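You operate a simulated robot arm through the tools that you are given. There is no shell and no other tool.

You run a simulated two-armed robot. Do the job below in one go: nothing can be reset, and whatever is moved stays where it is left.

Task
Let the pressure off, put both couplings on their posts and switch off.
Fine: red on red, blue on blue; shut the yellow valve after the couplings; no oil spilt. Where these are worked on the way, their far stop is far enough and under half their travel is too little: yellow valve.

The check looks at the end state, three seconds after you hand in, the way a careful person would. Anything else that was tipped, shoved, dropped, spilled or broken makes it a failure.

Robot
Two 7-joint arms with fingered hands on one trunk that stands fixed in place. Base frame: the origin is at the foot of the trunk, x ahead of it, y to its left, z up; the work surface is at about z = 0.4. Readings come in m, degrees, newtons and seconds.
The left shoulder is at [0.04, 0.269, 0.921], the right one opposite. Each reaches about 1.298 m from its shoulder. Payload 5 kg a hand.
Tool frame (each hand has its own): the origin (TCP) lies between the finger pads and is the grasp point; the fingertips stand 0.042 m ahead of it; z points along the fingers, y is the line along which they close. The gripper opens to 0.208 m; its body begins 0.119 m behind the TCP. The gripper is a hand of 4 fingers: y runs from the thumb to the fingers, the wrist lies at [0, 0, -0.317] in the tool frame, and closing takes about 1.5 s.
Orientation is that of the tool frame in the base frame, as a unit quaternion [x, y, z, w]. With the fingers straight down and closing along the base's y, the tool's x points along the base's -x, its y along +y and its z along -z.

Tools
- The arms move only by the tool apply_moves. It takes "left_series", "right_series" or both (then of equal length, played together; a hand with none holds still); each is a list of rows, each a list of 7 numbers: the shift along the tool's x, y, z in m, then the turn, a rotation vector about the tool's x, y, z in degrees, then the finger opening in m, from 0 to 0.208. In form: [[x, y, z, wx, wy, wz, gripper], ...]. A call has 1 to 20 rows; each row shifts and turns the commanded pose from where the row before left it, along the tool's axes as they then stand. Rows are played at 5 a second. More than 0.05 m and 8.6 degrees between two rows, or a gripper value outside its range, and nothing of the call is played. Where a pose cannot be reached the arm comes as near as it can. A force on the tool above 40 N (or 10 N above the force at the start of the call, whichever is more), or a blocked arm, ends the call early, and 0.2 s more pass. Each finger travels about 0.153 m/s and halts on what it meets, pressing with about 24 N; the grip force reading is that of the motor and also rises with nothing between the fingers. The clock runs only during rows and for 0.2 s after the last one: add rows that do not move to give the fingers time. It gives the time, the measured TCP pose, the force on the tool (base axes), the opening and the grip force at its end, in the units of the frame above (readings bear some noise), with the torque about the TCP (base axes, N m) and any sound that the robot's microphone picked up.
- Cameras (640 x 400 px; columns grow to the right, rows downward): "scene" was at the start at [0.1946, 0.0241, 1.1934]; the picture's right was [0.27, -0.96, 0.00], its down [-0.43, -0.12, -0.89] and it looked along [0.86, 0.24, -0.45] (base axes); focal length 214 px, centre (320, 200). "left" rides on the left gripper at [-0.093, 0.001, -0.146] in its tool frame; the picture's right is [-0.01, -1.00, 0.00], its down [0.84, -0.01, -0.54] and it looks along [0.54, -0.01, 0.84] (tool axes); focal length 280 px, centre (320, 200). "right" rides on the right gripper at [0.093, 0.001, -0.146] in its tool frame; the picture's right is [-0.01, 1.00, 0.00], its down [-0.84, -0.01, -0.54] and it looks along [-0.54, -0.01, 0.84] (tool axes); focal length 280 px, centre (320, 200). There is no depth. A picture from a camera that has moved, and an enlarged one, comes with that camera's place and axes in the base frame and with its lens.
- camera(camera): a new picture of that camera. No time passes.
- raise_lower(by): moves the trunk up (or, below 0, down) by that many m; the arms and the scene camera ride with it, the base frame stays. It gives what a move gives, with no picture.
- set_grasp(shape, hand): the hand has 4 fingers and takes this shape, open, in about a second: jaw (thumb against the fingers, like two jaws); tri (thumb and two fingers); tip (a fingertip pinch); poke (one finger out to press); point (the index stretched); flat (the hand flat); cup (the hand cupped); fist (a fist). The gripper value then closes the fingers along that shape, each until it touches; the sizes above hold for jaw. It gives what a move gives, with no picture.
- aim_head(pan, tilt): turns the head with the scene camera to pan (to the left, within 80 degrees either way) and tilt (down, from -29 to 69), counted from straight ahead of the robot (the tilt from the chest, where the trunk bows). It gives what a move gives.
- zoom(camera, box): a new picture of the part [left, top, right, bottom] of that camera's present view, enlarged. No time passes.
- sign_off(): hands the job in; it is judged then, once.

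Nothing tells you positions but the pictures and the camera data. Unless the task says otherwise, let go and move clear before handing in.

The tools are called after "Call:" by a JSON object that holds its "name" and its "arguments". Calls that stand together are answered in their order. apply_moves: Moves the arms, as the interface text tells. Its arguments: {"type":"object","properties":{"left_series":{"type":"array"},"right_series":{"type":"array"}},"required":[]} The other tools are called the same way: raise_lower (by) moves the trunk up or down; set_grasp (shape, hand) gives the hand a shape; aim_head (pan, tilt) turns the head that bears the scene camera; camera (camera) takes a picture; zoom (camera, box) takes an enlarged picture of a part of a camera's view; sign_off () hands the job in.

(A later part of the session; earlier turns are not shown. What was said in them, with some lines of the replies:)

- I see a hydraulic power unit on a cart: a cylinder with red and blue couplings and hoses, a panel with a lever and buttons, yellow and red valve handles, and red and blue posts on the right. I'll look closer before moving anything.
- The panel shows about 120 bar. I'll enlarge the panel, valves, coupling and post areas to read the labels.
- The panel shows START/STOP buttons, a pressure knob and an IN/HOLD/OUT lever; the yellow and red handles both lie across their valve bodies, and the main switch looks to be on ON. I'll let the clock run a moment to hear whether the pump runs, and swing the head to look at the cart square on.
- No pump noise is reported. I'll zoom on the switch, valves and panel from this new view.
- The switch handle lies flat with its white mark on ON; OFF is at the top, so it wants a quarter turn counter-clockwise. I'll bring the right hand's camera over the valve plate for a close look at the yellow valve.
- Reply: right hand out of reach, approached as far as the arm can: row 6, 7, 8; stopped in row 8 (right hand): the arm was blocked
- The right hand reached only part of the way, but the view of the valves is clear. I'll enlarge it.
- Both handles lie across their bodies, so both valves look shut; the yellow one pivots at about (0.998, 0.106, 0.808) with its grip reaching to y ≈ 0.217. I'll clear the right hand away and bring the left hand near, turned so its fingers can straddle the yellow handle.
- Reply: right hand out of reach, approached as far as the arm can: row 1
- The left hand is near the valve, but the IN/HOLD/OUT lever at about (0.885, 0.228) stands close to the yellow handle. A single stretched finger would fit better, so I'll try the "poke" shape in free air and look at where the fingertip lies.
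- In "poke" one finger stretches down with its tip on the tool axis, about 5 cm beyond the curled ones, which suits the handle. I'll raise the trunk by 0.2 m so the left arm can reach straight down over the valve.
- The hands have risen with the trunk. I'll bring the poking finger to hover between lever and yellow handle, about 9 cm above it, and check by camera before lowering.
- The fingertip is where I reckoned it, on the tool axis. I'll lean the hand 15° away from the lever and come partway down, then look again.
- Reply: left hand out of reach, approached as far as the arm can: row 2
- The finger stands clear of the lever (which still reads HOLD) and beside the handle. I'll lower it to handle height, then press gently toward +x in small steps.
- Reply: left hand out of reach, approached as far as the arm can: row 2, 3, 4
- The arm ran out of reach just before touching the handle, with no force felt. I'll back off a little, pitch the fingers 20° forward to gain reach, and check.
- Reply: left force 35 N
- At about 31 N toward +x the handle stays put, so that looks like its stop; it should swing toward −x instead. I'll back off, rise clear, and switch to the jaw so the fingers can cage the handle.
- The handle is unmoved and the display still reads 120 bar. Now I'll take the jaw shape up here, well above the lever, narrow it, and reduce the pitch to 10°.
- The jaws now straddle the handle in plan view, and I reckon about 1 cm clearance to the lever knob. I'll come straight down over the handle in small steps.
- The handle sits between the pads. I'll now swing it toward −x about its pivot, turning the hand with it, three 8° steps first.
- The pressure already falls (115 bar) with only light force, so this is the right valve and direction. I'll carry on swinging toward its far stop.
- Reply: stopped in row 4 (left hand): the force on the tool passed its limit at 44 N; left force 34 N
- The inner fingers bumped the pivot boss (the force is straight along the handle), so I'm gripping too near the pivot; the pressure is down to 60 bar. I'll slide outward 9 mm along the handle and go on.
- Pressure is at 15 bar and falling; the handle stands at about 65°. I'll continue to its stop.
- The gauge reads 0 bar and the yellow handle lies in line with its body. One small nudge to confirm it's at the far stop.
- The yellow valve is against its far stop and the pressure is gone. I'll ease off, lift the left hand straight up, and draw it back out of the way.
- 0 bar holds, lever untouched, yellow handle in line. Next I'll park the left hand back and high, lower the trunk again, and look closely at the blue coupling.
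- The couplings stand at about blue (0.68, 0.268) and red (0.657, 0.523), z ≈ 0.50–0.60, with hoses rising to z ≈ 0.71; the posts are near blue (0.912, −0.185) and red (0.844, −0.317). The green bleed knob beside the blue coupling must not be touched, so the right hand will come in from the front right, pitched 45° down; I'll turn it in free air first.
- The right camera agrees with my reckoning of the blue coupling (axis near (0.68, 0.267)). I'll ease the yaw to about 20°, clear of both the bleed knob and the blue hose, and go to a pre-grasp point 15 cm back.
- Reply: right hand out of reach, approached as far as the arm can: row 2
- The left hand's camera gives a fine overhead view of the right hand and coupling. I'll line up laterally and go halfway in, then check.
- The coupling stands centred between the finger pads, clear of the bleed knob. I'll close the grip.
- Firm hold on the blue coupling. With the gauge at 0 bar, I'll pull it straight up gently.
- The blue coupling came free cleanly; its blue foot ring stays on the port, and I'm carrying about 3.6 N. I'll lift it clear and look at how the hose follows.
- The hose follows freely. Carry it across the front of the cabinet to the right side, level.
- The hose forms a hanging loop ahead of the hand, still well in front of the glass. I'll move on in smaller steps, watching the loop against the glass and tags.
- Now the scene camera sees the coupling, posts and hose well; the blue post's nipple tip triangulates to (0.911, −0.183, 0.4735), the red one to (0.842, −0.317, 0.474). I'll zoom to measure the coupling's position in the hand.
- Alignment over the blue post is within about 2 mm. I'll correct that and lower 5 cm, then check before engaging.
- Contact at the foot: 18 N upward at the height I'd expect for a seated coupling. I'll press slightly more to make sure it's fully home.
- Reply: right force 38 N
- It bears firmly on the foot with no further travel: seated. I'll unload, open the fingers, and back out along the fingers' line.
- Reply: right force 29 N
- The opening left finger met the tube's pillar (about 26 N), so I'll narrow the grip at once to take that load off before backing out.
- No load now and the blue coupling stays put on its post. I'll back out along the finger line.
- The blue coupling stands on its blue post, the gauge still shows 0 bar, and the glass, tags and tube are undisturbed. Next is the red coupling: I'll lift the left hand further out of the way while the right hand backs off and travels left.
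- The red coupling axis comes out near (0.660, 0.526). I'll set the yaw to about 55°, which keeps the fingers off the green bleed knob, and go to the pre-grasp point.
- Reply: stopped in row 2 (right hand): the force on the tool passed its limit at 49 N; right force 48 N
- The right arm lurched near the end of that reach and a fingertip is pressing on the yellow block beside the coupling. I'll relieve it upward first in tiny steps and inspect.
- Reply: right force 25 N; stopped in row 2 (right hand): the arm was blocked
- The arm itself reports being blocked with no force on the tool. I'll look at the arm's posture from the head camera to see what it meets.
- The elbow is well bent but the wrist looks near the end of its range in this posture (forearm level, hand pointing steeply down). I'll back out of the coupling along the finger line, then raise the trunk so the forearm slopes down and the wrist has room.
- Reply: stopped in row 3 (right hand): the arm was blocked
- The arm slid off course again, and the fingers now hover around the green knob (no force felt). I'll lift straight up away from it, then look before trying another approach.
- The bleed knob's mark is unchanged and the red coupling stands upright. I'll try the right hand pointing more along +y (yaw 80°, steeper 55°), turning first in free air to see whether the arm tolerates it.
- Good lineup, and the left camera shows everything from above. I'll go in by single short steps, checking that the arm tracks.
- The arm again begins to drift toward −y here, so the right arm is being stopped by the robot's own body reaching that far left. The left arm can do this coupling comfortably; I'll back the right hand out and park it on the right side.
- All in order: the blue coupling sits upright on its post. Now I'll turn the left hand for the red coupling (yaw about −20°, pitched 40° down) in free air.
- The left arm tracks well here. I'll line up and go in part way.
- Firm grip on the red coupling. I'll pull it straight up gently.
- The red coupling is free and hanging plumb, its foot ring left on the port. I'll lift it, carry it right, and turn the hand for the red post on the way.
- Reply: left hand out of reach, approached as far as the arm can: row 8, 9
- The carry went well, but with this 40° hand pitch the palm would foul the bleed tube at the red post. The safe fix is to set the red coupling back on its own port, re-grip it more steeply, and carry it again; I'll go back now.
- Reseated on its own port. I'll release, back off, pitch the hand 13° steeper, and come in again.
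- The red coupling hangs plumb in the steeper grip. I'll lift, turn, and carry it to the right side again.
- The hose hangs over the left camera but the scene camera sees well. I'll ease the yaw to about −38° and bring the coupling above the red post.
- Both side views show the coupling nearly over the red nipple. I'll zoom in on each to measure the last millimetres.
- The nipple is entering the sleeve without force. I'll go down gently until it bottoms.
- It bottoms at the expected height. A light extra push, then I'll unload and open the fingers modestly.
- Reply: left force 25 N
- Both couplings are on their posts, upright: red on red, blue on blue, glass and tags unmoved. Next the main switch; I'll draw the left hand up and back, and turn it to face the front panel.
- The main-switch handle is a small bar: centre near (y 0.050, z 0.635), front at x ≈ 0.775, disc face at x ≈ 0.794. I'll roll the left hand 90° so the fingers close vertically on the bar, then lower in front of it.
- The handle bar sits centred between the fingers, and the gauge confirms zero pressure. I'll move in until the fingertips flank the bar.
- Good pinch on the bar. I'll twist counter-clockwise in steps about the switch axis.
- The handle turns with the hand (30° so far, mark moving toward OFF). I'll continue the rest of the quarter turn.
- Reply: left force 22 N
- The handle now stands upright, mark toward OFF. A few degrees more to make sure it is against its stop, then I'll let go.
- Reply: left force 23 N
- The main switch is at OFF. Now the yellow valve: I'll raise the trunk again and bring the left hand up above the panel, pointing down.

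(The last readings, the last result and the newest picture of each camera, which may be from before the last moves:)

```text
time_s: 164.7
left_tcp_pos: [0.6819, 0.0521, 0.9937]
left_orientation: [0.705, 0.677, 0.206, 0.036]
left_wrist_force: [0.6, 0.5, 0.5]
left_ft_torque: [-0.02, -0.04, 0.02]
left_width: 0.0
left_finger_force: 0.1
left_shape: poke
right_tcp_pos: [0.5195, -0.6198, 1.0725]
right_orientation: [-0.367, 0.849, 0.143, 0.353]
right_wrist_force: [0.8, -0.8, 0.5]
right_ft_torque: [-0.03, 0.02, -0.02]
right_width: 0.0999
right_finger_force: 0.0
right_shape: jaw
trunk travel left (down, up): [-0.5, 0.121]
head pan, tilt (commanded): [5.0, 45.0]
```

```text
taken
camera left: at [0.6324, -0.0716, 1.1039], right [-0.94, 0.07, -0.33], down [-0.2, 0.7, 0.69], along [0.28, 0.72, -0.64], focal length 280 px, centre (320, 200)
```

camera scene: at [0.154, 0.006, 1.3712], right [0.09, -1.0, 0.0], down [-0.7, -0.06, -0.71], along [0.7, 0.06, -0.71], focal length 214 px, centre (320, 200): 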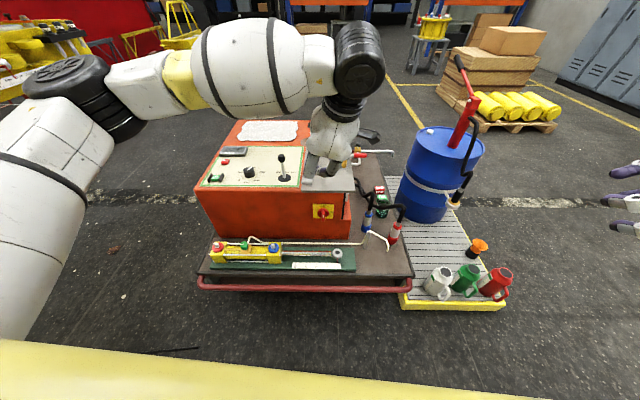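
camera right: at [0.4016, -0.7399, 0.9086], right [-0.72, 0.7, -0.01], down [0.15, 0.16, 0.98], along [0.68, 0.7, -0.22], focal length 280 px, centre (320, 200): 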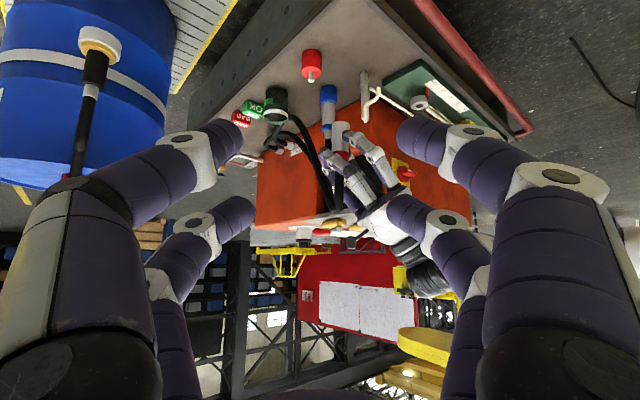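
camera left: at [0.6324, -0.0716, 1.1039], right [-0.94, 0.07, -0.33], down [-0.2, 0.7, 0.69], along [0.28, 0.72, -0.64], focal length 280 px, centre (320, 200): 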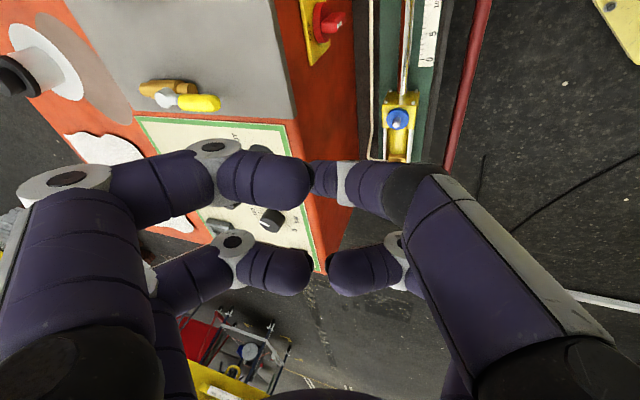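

Call:
{"name": "apply_moves", "arguments": {"left_series": [[-0.0054, 0.0336, 0.0224, 0, 0, 0, 0], [-0.0054, 0.0336, 0.0224, 0, 0, 0, 0], [-0.0054, 0.0336, 0.0224, 0, 0, 0, 0], [-0.0054, 0.0336, 0.0224, 0, 0, 0, 0], [-0.0054, 0.0336, 0.0224, 0, 0, 0, 0], [-0.0054, 0.0336, 0.0224, 0, 0, 0, 0]]}}

Call:
{"name": "camera", "arguments": {"camera": "left"}}

Call:
{"name": "zoom", "arguments": {"camera": "scene", "box": [260, 100, 400, 220]}}

```text
time_s: 166.1
left_tcp_pos: [0.9177, 0.0386, 0.9277]
left_orientation: [0.707, 0.675, 0.208, 0.036]
left_wrist_force: [-1.1, -0.4, 0.7]
left_ft_torque: [0.06, 0.03, 0.01]
left_width: 0.0
left_finger_force: 0.1
left_shape: poke
right_tcp_pos: [0.5202, -0.6209, 1.071]
right_orientation: [-0.366, 0.849, 0.143, 0.354]
right_wrist_force: [0.6, 0.0, -0.5]
right_ft_torque: [0.07, 0.03, 0.03]
right_width: 0.0999
right_finger_force: 0.0
right_shape: jaw
trunk travel left (down, up): [-0.5, 0.121]
head pan, tilt (commanded): [5.0, 45.0]
```

```text
taken
camera left: at [0.869, -0.086, 1.0392], right [-0.94, 0.07, -0.33], down [-0.2, 0.69, 0.69], along [0.28, 0.72, -0.64], focal length 280 px, centre (320, 200)
```

left: 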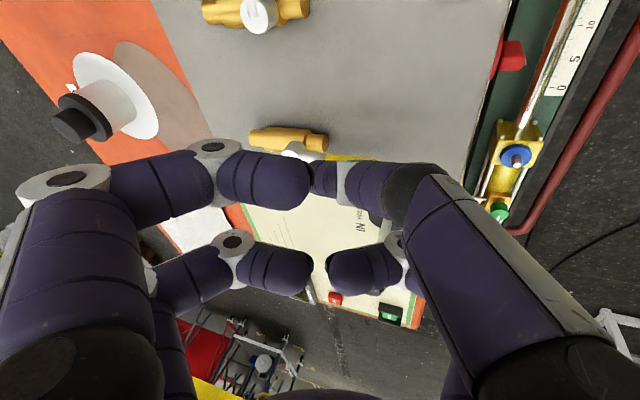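

```text
3.33 times, centred on (330, 160) of scene
camera zoom: at [0.1542, 0.0058, 1.371], right [0.09, -1.0, 0.0], down [-0.7, -0.06, -0.71], along [0.7, 0.06, -0.71], focal length 715 px, centre (287, 333)
```

zoom: 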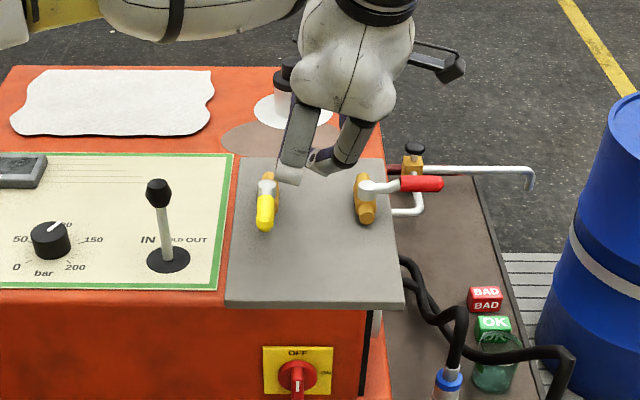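

I'll reduce the forward pitch to 10° so the curled fingers stay above the handle, then lower the stretched finger beside it on its −y side.

Call:
{"name": "apply_moves", "arguments": {"left_series": [[0, 0, 0, 5, 0, 0, 0], [0, 0, 0, 5, 0, 0, 0], [-0.0095, -0.0021, 0.0306, 0, 0, 0, 0], [-0.0095, -0.0021, 0.0306, 0, 0, 0, 0]]}}

Call:
{"name": "camera", "arguments": {"camera": "left"}}

Call:
{"name": "zoom", "arguments": {"camera": "scene", "box": [280, 110, 380, 200]}}

```text
time_s: 167.1
left_tcp_pos: [0.9234, 0.034, 0.8658]
left_orientation: [0.707, 0.692, 0.147, -0.026]
left_wrist_force: [0.0, 0.5, 0.9]
left_ft_torque: [-0.04, 0.17, 0.02]
left_width: 0.0003
left_finger_force: 0.1
left_shape: poke
right_tcp_pos: [0.5205, -0.6199, 1.0719]
right_orientation: [-0.367, 0.849, 0.144, 0.353]
right_wrist_force: [1.4, -0.4, -0.2]
right_ft_torque: [0.05, 0.04, 0.07]
right_width: 0.0999
right_finger_force: 0.1
right_shape: jaw
trunk travel left (down, up): [-0.5, 0.121]
head pan, tilt (commanded): [5.0, 45.0]
```

```text
taken
camera left: at [0.8984, -0.0922, 0.9819], right [-0.98, 0.03, -0.17], down [-0.11, 0.69, 0.72], along [0.14, 0.72, -0.68], focal length 280 px, centre (320, 200)
```

left: 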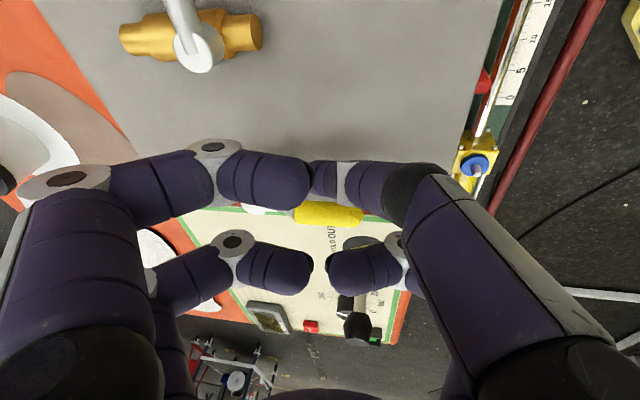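

```text
4.44 times, centred on (330, 155) of scene
camera zoom: at [0.1548, 0.0058, 1.371], right [0.09, -1.0, 0.0], down [-0.7, -0.06, -0.71], along [0.7, 0.06, -0.71], focal length 953 px, centre (276, 400)
```

zoom: 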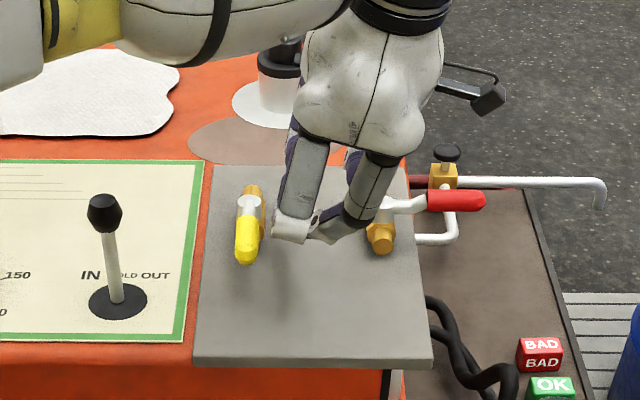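

Call:
{"name": "apply_moves", "arguments": {"left_series": [[-0.0044, -0.0029, 0.0165, 0, 0, 0, 0], [-0.0044, -0.0029, 0.0165, 0, 0, 0, 0]]}}

Call:
{"name": "camera", "arguments": {"camera": "left"}}

Call:
{"name": "zoom", "arguments": {"camera": "scene", "box": [280, 110, 380, 200]}}

```text
time_s: 167.7
left_tcp_pos: [0.9247, 0.0333, 0.8313]
left_orientation: [0.705, 0.693, 0.147, -0.025]
left_wrist_force: [0.7, 0.0, -0.5]
left_ft_torque: [-0.01, 0.02, 0.0]
left_width: 0.0
left_finger_force: 0.0
left_shape: poke
right_tcp_pos: [0.5206, -0.6206, 1.0701]
right_orientation: [-0.366, 0.849, 0.143, 0.354]
right_wrist_force: [0.4, 0.0, -0.2]
right_ft_torque: [-0.01, 0.06, 0.04]
right_width: 0.0999
right_finger_force: 0.1
right_shape: jaw
trunk travel left (down, up): [-0.5, 0.121]
head pan, tilt (commanded): [5.0, 45.0]
```

```text
taken
camera left: at [0.899, -0.0923, 0.9482], right [-0.98, 0.03, -0.17], down [-0.11, 0.69, 0.72], along [0.14, 0.72, -0.68], focal length 280 px, centre (320, 200)
```

left: 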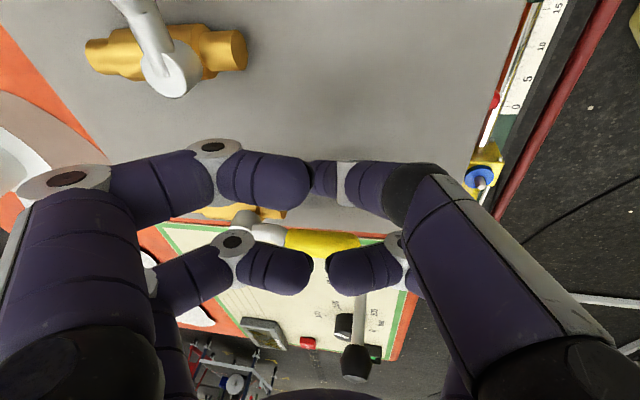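

```text
4.44 times, centred on (330, 155) of scene
camera zoom: at [0.1543, 0.006, 1.3711], right [0.09, -1.0, 0.0], down [-0.7, -0.06, -0.71], along [0.7, 0.06, -0.71], focal length 953 px, centre (276, 400)
```

zoom: 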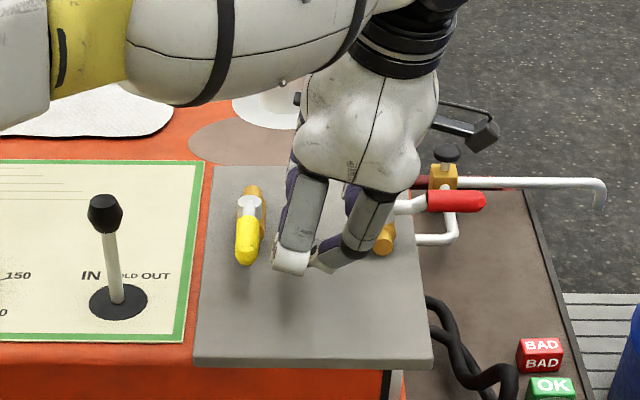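

Finger in place beside the handle. I'll push it toward +y, following its arc, in stages.

Call:
{"name": "apply_moves", "arguments": {"left_series": [[0.0144, -0.0002, 0.0039, 0, 0, 0, 0], [0.0144, -0.0002, 0.0039, 0, 0, 0, 0], [0.0144, -0.0002, 0.0039, 0, 0, 0, 0], [0.0085, -0.0016, 0.002, 0, 0, 0, 0], [0.0085, -0.0016, 0.002, 0, 0, 0, 0]]}}

Call:
{"name": "camera", "arguments": {"camera": "left"}}

Call:
{"name": "zoom", "arguments": {"camera": "scene", "box": [260, 110, 370, 200]}}

```text
time_s: 168.9
left_tcp_pos: [0.9218, 0.0959, 0.8285]
left_orientation: [0.706, 0.692, 0.148, -0.026]
left_wrist_force: [0.5, -1.9, -0.9]
left_ft_torque: [-0.03, -0.01, -0.05]
left_width: 0.0
left_finger_force: 0.1
left_shape: poke
right_tcp_pos: [0.5202, -0.6202, 1.072]
right_orientation: [-0.366, 0.849, 0.143, 0.354]
right_wrist_force: [-0.5, 0.2, 0.4]
right_ft_torque: [-0.01, -0.02, -0.03]
right_width: 0.1002
right_finger_force: 0.1
right_shape: jaw
trunk travel left (down, up): [-0.5, 0.121]
head pan, tilt (commanded): [5.0, 45.0]
```

```text
taken
camera left: at [0.8974, -0.0307, 0.9467], right [-0.98, 0.03, -0.17], down [-0.11, 0.69, 0.72], along [0.14, 0.72, -0.68], focal length 280 px, centre (320, 200)
```

left: 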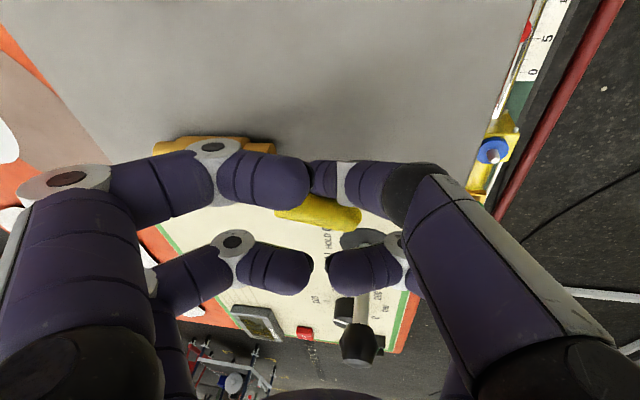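

```text
4.44 times, centred on (315, 155) of scene
camera zoom: at [0.1541, 0.006, 1.3712], right [0.09, -1.0, 0.0], down [-0.7, -0.06, -0.71], along [0.7, 0.06, -0.71], focal length 953 px, centre (342, 400)
```

zoom: 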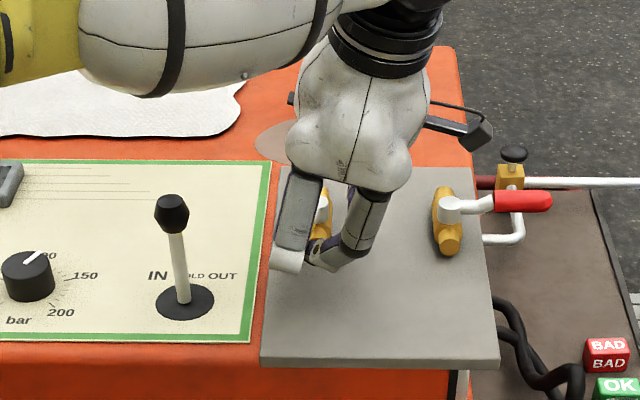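

Call:
{"name": "apply_moves", "arguments": {"left_series": [[0.0084, 0.0007, 0.0024, 0, 0, 0, 0], [0.0084, 0.0007, 0.0024, 0, 0, 0, 0], [0.0079, 0.0029, 0.0027, 0, 0, 0, 0], [0.0079, 0.0029, 0.0027, 0, 0, 0, 0]]}}

Call:
{"name": "camera", "arguments": {"camera": "left"}}

Call:
{"name": "zoom", "arguments": {"camera": "scene", "box": [260, 110, 370, 200]}}

```text
time_s: 169.9
left_tcp_pos: [0.9313, 0.1285, 0.8285]
left_orientation: [0.706, 0.692, 0.148, -0.025]
left_wrist_force: [-1.6, -1.3, -2.3]
left_ft_torque: [-0.06, 0.04, -0.01]
left_width: 0.0
left_finger_force: 0.0
left_shape: poke
right_tcp_pos: [0.5199, -0.6197, 1.0707]
right_orientation: [-0.366, 0.849, 0.143, 0.354]
right_wrist_force: [0.2, 0.4, 0.3]
right_ft_torque: [-0.04, 0.0, -0.01]
right_width: 0.1001
right_finger_force: 0.0
right_shape: jaw
trunk travel left (down, up): [-0.5, 0.121]
head pan, tilt (commanded): [5.0, 45.0]
```

```text
taken
camera left: at [0.9069, 0.0025, 0.9465], right [-0.98, 0.03, -0.17], down [-0.11, 0.69, 0.72], along [0.14, 0.72, -0.68], focal length 280 px, centre (320, 200)
```

left: 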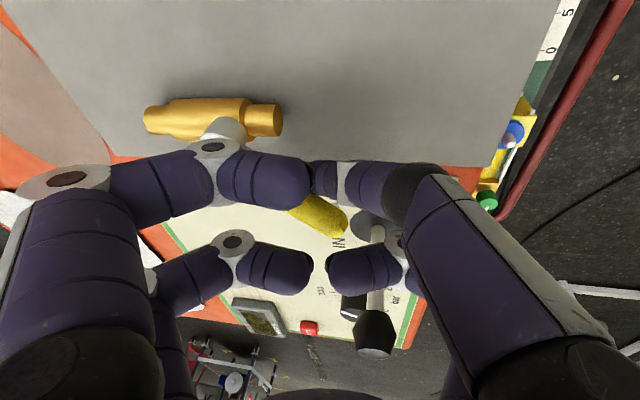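

```text
4.44 times, centred on (315, 155) of scene
camera zoom: at [0.1541, 0.0061, 1.3712], right [0.09, -1.0, 0.0], down [-0.7, -0.06, -0.71], along [0.7, 0.06, -0.71], focal length 953 px, centre (342, 400)
```

zoom: 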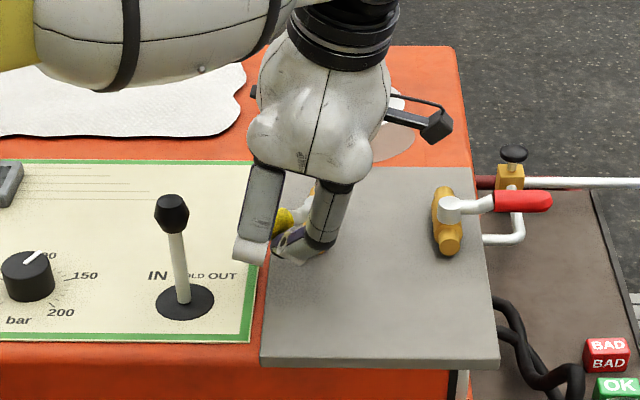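

Call:
{"name": "apply_moves", "arguments": {"left_series": [[0.005, 0.0068, 0.0026, 0, 0, 0, 0], [0.005, 0.0068, 0.0026, 0, 0, 0, 0], [0.0036, 0.0065, 0.0021, 0, 0, 0, 0], [0.0036, 0.0065, 0.0021, 0, 0, 0, 0]]}}

Call:
{"name": "camera", "arguments": {"camera": "left"}}

Call:
{"name": "zoom", "arguments": {"camera": "scene", "box": [260, 110, 370, 200]}}

```text
time_s: 170.9
left_tcp_pos: [0.9597, 0.1461, 0.8296]
left_orientation: [0.706, 0.692, 0.147, -0.025]
left_wrist_force: [-3.7, 2.0, -6.0]
left_ft_torque: [-0.01, 0.17, 0.07]
left_width: 0.0
left_finger_force: 0.0
left_shape: poke
right_tcp_pos: [0.5202, -0.6183, 1.0716]
right_orientation: [-0.366, 0.848, 0.143, 0.354]
right_wrist_force: [0.6, 0.6, -0.2]
right_ft_torque: [-0.01, -0.02, -0.01]
right_width: 0.1
right_finger_force: 0.2
right_shape: jaw
trunk travel left (down, up): [-0.5, 0.121]
head pan, tilt (commanded): [5.0, 45.0]
```

```text
taken
camera left: at [0.9351, 0.0208, 0.9465], right [-0.98, 0.03, -0.17], down [-0.11, 0.69, 0.72], along [0.14, 0.72, -0.68], focal length 280 px, centre (320, 200)
```

left: 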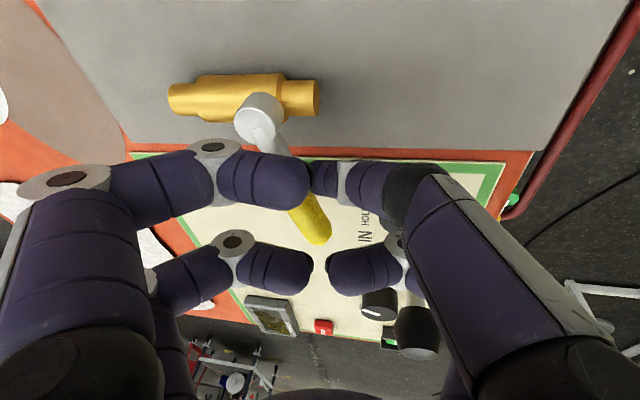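

```text
4.44 times, centred on (315, 155) of scene
camera zoom: at [0.1541, 0.0063, 1.3711], right [0.09, -1.0, 0.0], down [-0.7, -0.06, -0.71], along [0.7, 0.06, -0.71], focal length 953 px, centre (342, 400)
```

zoom: 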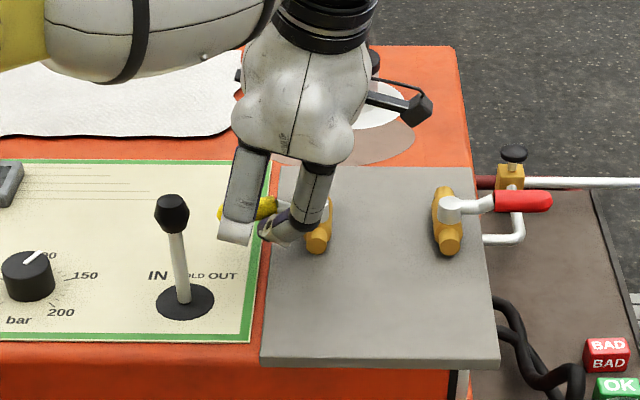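

Call:
{"name": "apply_moves", "arguments": {"left_series": [[0.0022, 0.0069, 0.0019, 0, 0, 0, 0], [0.0022, 0.0069, 0.0019, 0, 0, 0, 0], [0.0005, 0.0069, 0.0013, 0, 0, 0, 0]]}}

Call:
{"name": "camera", "arguments": {"camera": "left"}}

Call:
{"name": "zoom", "arguments": {"camera": "scene", "box": [260, 110, 370, 200]}}

```text
time_s: 171.7
left_tcp_pos: [0.9803, 0.1504, 0.8286]
left_orientation: [0.707, 0.692, 0.146, -0.025]
left_wrist_force: [-19.0, 1.8, -4.8]
left_ft_torque: [-0.02, 0.51, 0.15]
left_width: 0.0002
left_finger_force: 0.1
left_shape: poke
right_tcp_pos: [0.5193, -0.6199, 1.0725]
right_orientation: [-0.366, 0.848, 0.143, 0.354]
right_wrist_force: [0.3, -0.2, 0.0]
right_ft_torque: [0.02, 0.04, -0.02]
right_width: 0.1
right_finger_force: 0.0
right_shape: jaw
trunk travel left (down, up): [-0.5, 0.121]
head pan, tilt (commanded): [5.0, 45.0]
```

```text
taken
camera left: at [0.9549, 0.0249, 0.9454], right [-0.99, 0.03, -0.17], down [-0.1, 0.69, 0.72], along [0.14, 0.72, -0.68], focal length 280 px, centre (320, 200)
```

left: 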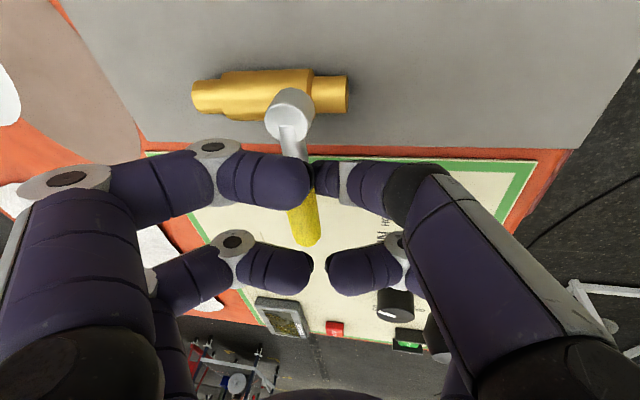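

```text
4.44 times, centred on (315, 155) of scene
camera zoom: at [0.1534, 0.0063, 1.3712], right [0.09, -1.0, 0.0], down [-0.7, -0.06, -0.71], along [0.7, 0.06, -0.71], focal length 953 px, centre (342, 400)
```

zoom: 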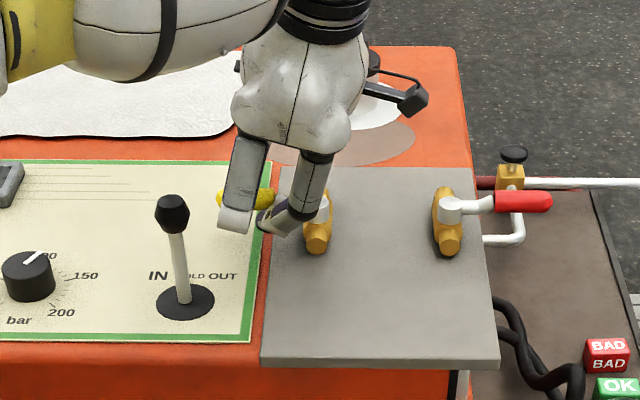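

The handle meets its stop (19 N). One more light push to be sure it's fully shut, then I'll back off and lift away.

Call:
{"name": "apply_moves", "arguments": {"left_series": [[0, 0.004, 0.0007, 0, 0, 0, 0], [0, 0, 0, 0, 0, 0, 0]]}}

Call:
{"name": "apply_moves", "arguments": {"left_series": [[0, -0.0098, -0.0017, 0, 0, 0, 0], [0, -0.0098, -0.0017, 0, 0, 0, 0], [0.0077, 0.0051, -0.0286, 0, 0, 0, 0], [0.0103, 0.0068, -0.0381, 0, 0, 0, 0], [0.0103, 0.0068, -0.0381, 0, 0, 0, 0], [0.0103, 0.0068, -0.0381, 0, 0, 0, 0], [0.0103, 0.0068, -0.0381, 0, 0, 0, 0]]}}

Call:
{"name": "camera", "arguments": {"camera": "left"}}

Call:
{"name": "zoom", "arguments": {"camera": "scene", "box": [240, 100, 390, 220]}}

```text
time_s: 172.3
left_tcp_pos: [0.9842, 0.1501, 0.8279]
left_orientation: [0.707, 0.692, 0.146, -0.026]
left_wrist_force: [-26.4, 0.2, -11.9]
left_ft_torque: [-0.08, 0.62, 0.17]
left_width: 0.0
left_finger_force: 0.1
left_shape: poke
right_tcp_pos: [0.5206, -0.6202, 1.072]
right_orientation: [-0.366, 0.849, 0.143, 0.354]
right_wrist_force: [0.0, -0.9, 0.1]
right_ft_torque: [0.04, -0.02, 0.03]
right_width: 0.0996
right_finger_force: 0.1
right_shape: jaw
trunk travel left (down, up): [-0.5, 0.121]
head pan, tilt (commanded): [5.0, 45.0]
```

```text
time_s: 173.9
left_tcp_pos: [0.9666, 0.1524, 1.0195]
left_orientation: [0.707, 0.691, 0.148, -0.025]
left_wrist_force: [-1.0, -1.4, 0.2]
left_ft_torque: [0.13, -0.12, -0.02]
left_width: 0.0
left_finger_force: 0.0
left_shape: poke
right_tcp_pos: [0.5181, -0.6196, 1.0722]
right_orientation: [-0.365, 0.849, 0.143, 0.355]
right_wrist_force: [-0.9, 0.3, 0.4]
right_ft_torque: [0.0, -0.08, -0.06]
right_width: 0.0999
right_finger_force: 0.1
right_shape: jaw
trunk travel left (down, up): [-0.5, 0.121]
head pan, tilt (commanded): [5.0, 45.0]
```

```text
taken
camera left: at [0.9422, 0.0281, 1.1371], right [-0.98, 0.03, -0.17], down [-0.11, 0.69, 0.72], along [0.14, 0.72, -0.68], focal length 280 px, centre (320, 200)
```

left: 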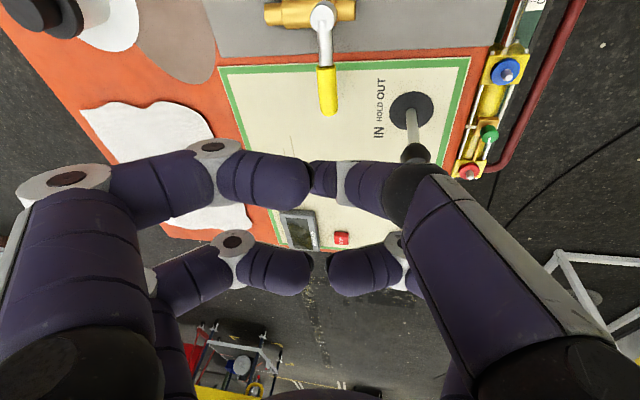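

```text
3.33 times, centred on (315, 160) of scene
camera zoom: at [0.1531, 0.0058, 1.3714], right [0.09, -1.0, 0.0], down [-0.7, -0.06, -0.71], along [0.71, 0.06, -0.71], focal length 715 px, centre (337, 333)
```

zoom: 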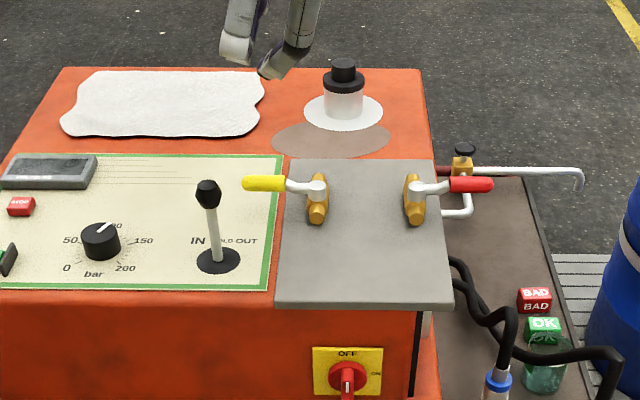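

The yellow valve is shut again (handle across, against its stop), the lever is untouched and the display is dark. I'll withdraw the left hand and then check every part once more.

Call:
{"name": "apply_moves", "arguments": {"left_series": [[0.0103, 0.0068, -0.0381, 0, 0, 0, 0], [0.0194, -0.0355, -0.0143, 0, 0, 0, 0], [0.0194, -0.0355, -0.0143, 0, 0, 0, 0], [0.0194, -0.0355, -0.0143, 0, 0, 0, 0], [0.0194, -0.0355, -0.0143, 0, 0, 0, 0], [0.0194, -0.0355, -0.0143, 0, 0, 0, 0], [0.0194, -0.0355, -0.0143, 0, 0, 0, 0], [0.0194, -0.0355, -0.0143, 0, 0, 0, 0], [0.0194, -0.0355, -0.0143, 0, 0, 0, 0], [0.0194, -0.0355, -0.0143, 0, 0, 0, 0], [0.0194, -0.0355, -0.0143, 0, 0, 0, 0], [0.0194, -0.0355, -0.0143, 0, 0, 0, 0]]}}

Call:
{"name": "aim_head", "arguments": {"pan": 5, "tilt": 42}}

Call:
{"name": "camera", "arguments": {"camera": "scene"}}

Call:
{"name": "zoom", "arguments": {"camera": "scene", "box": [180, 120, 420, 300]}}

Call:
{"name": "zoom", "arguments": {"camera": "right", "box": [180, 0, 460, 180]}}

```text
time_s: 176.5
left_tcp_pos: [0.5512, 0.3402, 1.1966]
left_orientation: [0.706, 0.692, 0.148, -0.024]
left_wrist_force: [-0.4, 0.0, 0.1]
left_ft_torque: [-0.02, -0.05, -0.05]
left_width: 0.0
left_finger_force: 0.0
left_shape: poke
right_tcp_pos: [0.5199, -0.6199, 1.072]
right_orientation: [-0.367, 0.848, 0.143, 0.354]
right_wrist_force: [-0.3, 0.9, 0.9]
right_ft_torque: [-0.1, -0.04, -0.09]
right_width: 0.0998
right_finger_force: 0.0
right_shape: jaw
trunk travel left (down, up): [-0.5, 0.121]
head pan, tilt (commanded): [5.0, 45.0]
```

```text
time_s: 177.2
left_tcp_pos: [0.5515, 0.3399, 1.1957]
left_orientation: [0.706, 0.693, 0.147, -0.023]
left_wrist_force: [-2.1, 1.0, 0.5]
left_ft_torque: [-0.02, -0.1, -0.02]
left_width: 0.0002
left_finger_force: 0.1
left_shape: poke
right_tcp_pos: [0.5195, -0.6194, 1.071]
right_orientation: [-0.367, 0.848, 0.143, 0.354]
right_wrist_force: [-0.9, 1.2, 0.1]
right_ft_torque: [-0.05, -0.06, -0.06]
right_width: 0.1
right_finger_force: 0.0
right_shape: jaw
trunk travel left (down, up): [-0.5, 0.121]
head pan, tilt (commanded): [5.0, 42.0]
```

```text
taken
camera scene: at [0.1556, 0.0064, 1.3756], right [0.09, -1.0, 0.0], down [-0.67, -0.06, -0.74], along [0.74, 0.06, -0.67], focal length 214 px, centre (320, 200)
```

scene: 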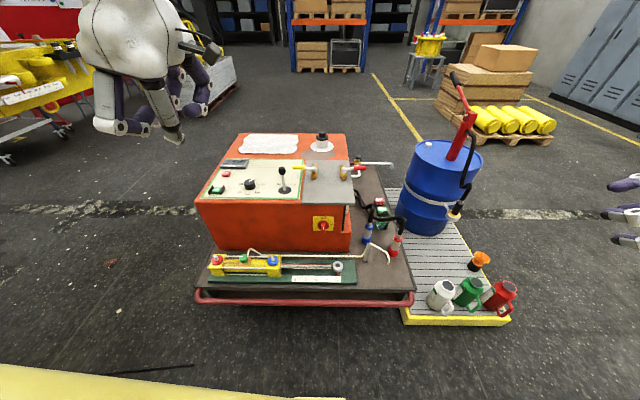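

```text
2.22 times, centred on (300, 210) of scene
camera zoom: at [0.1556, 0.0064, 1.3756], right [0.09, -1.0, 0.0], down [-0.67, -0.06, -0.74], along [0.74, 0.06, -0.67], focal length 477 px, centre (364, 178)
```

zoom: 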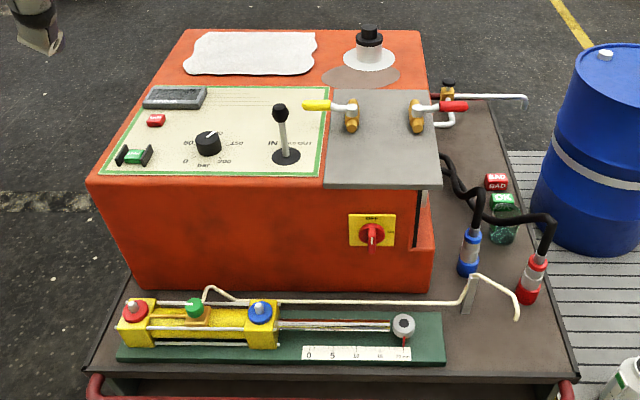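

```text
2.22 times, centred on (320, 90) of right
camera zoom: at [0.4009, -0.74, 1.1091], right [-0.72, 0.7, -0.01], down [0.15, 0.16, 0.98], along [0.68, 0.7, -0.22], focal length 623 px, centre (320, 444)
```

zoom: 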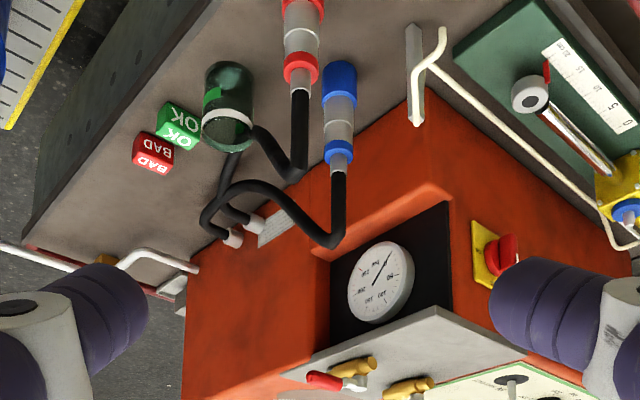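

Call:
{"name": "zoom", "arguments": {"camera": "scene", "box": [295, 200, 355, 245]}}

Call:
{"name": "zoom", "arguments": {"camera": "scene", "box": [345, 190, 425, 270]}}

Call:
{"name": "zoom", "arguments": {"camera": "scene", "box": [270, 140, 400, 215]}}

Call:
{"name": "zoom", "arguments": {"camera": "scene", "box": [190, 230, 370, 310]}}

```text
8.89 times, centred on (325, 222) of scene
camera zoom: at [0.1556, 0.0064, 1.3756], right [0.09, -1.0, 0.0], down [-0.67, -0.06, -0.74], along [0.74, 0.06, -0.67], focal length 1906 px, centre (276, 0)
```

zoom: 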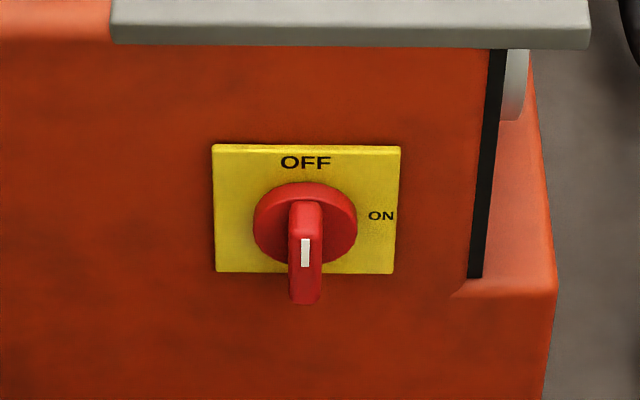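

```text
5.00 times, centred on (385, 230) of scene
camera zoom: at [0.1556, 0.0064, 1.3756], right [0.09, -1.0, 0.0], down [-0.67, -0.06, -0.74], along [0.74, 0.06, -0.67], focal length 1072 px, centre (-5, 50)
```

zoom: 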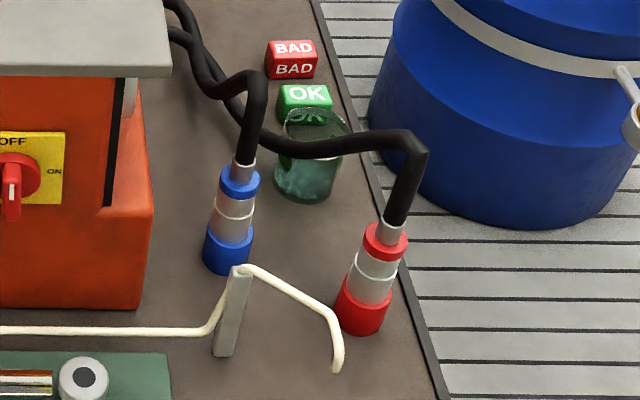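

```text
4.92 times, centred on (335, 178) of scene
camera zoom: at [0.1556, 0.0064, 1.3756], right [0.09, -1.0, 0.0], down [-0.67, -0.06, -0.74], along [0.74, 0.06, -0.67], focal length 1056 px, centre (246, 311)
```

zoom: 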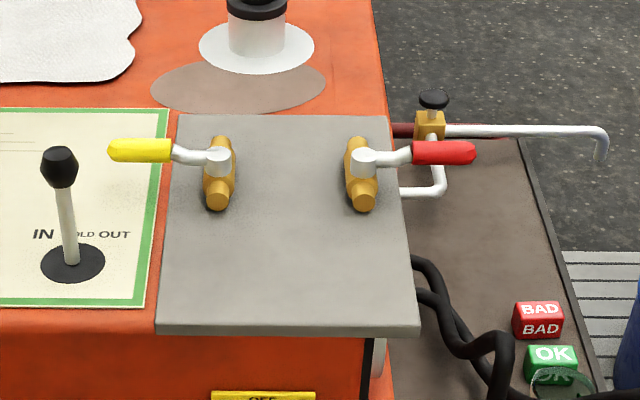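

```text
3.56 times, centred on (280, 270) of scene
camera zoom: at [0.1556, 0.0064, 1.3756], right [0.09, -1.0, 0.0], down [-0.67, -0.06, -0.74], along [0.74, 0.06, -0.67], focal length 763 px, centre (462, -49)
```

zoom: 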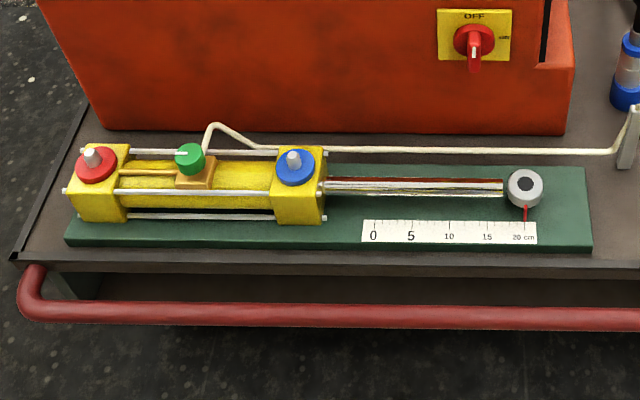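

Everything checks out: the pressure was let off, red and blue couplings stand upright on their own posts, and the yellow valve is shut. The main switch is at OFF, no oil is visible, and both hands are clear. I'm handing in.

Call:
{"name": "sign_off", "arguments": {}}

```text
The job is handed in.
```

The job is handed in: the pressure is off, both couplings are on their posts and the main switch is at OFF. I have no result back from the check.

- **Pressure:** I opened the yellow valve to its far stop. The display fell from 120 to 0 bar before I touched a coupling, and the side gauge also read zero.
- **Couplings:** Red is on the red post and blue on the blue post. Both are seated and upright.
- **Yellow valve:** I shut it after both couplings were on, with the handle pushed back against its stop.
- **Main switch:** I turned it to OFF just before shutting the yellow valve, so pressure could not build up again.
- **Oil:** None was visible on the cart or floor in the last pictures.

Some things went less smoothly:

- **Tube pillar:** While opening after the blue coupling, a finger pressed on the bleed tube's pillar at about 26 N. The pillar stayed put.
- **Cylinder block and bleed knob:** The right arm lurched twice while reaching for the red coupling. One fingertip pressed the cylinder block at about 49 N, and the second lurch left the fingers around the green bleed knob. The knob's mark did not move.
- **Red coupling:** I then used the left arm for it. I set it back on its own port once to get a steeper grip before carrying it to its post.

The lever, red valve, bleed knob, glass and tags looked unchanged at the end. Both hands were open and clear.
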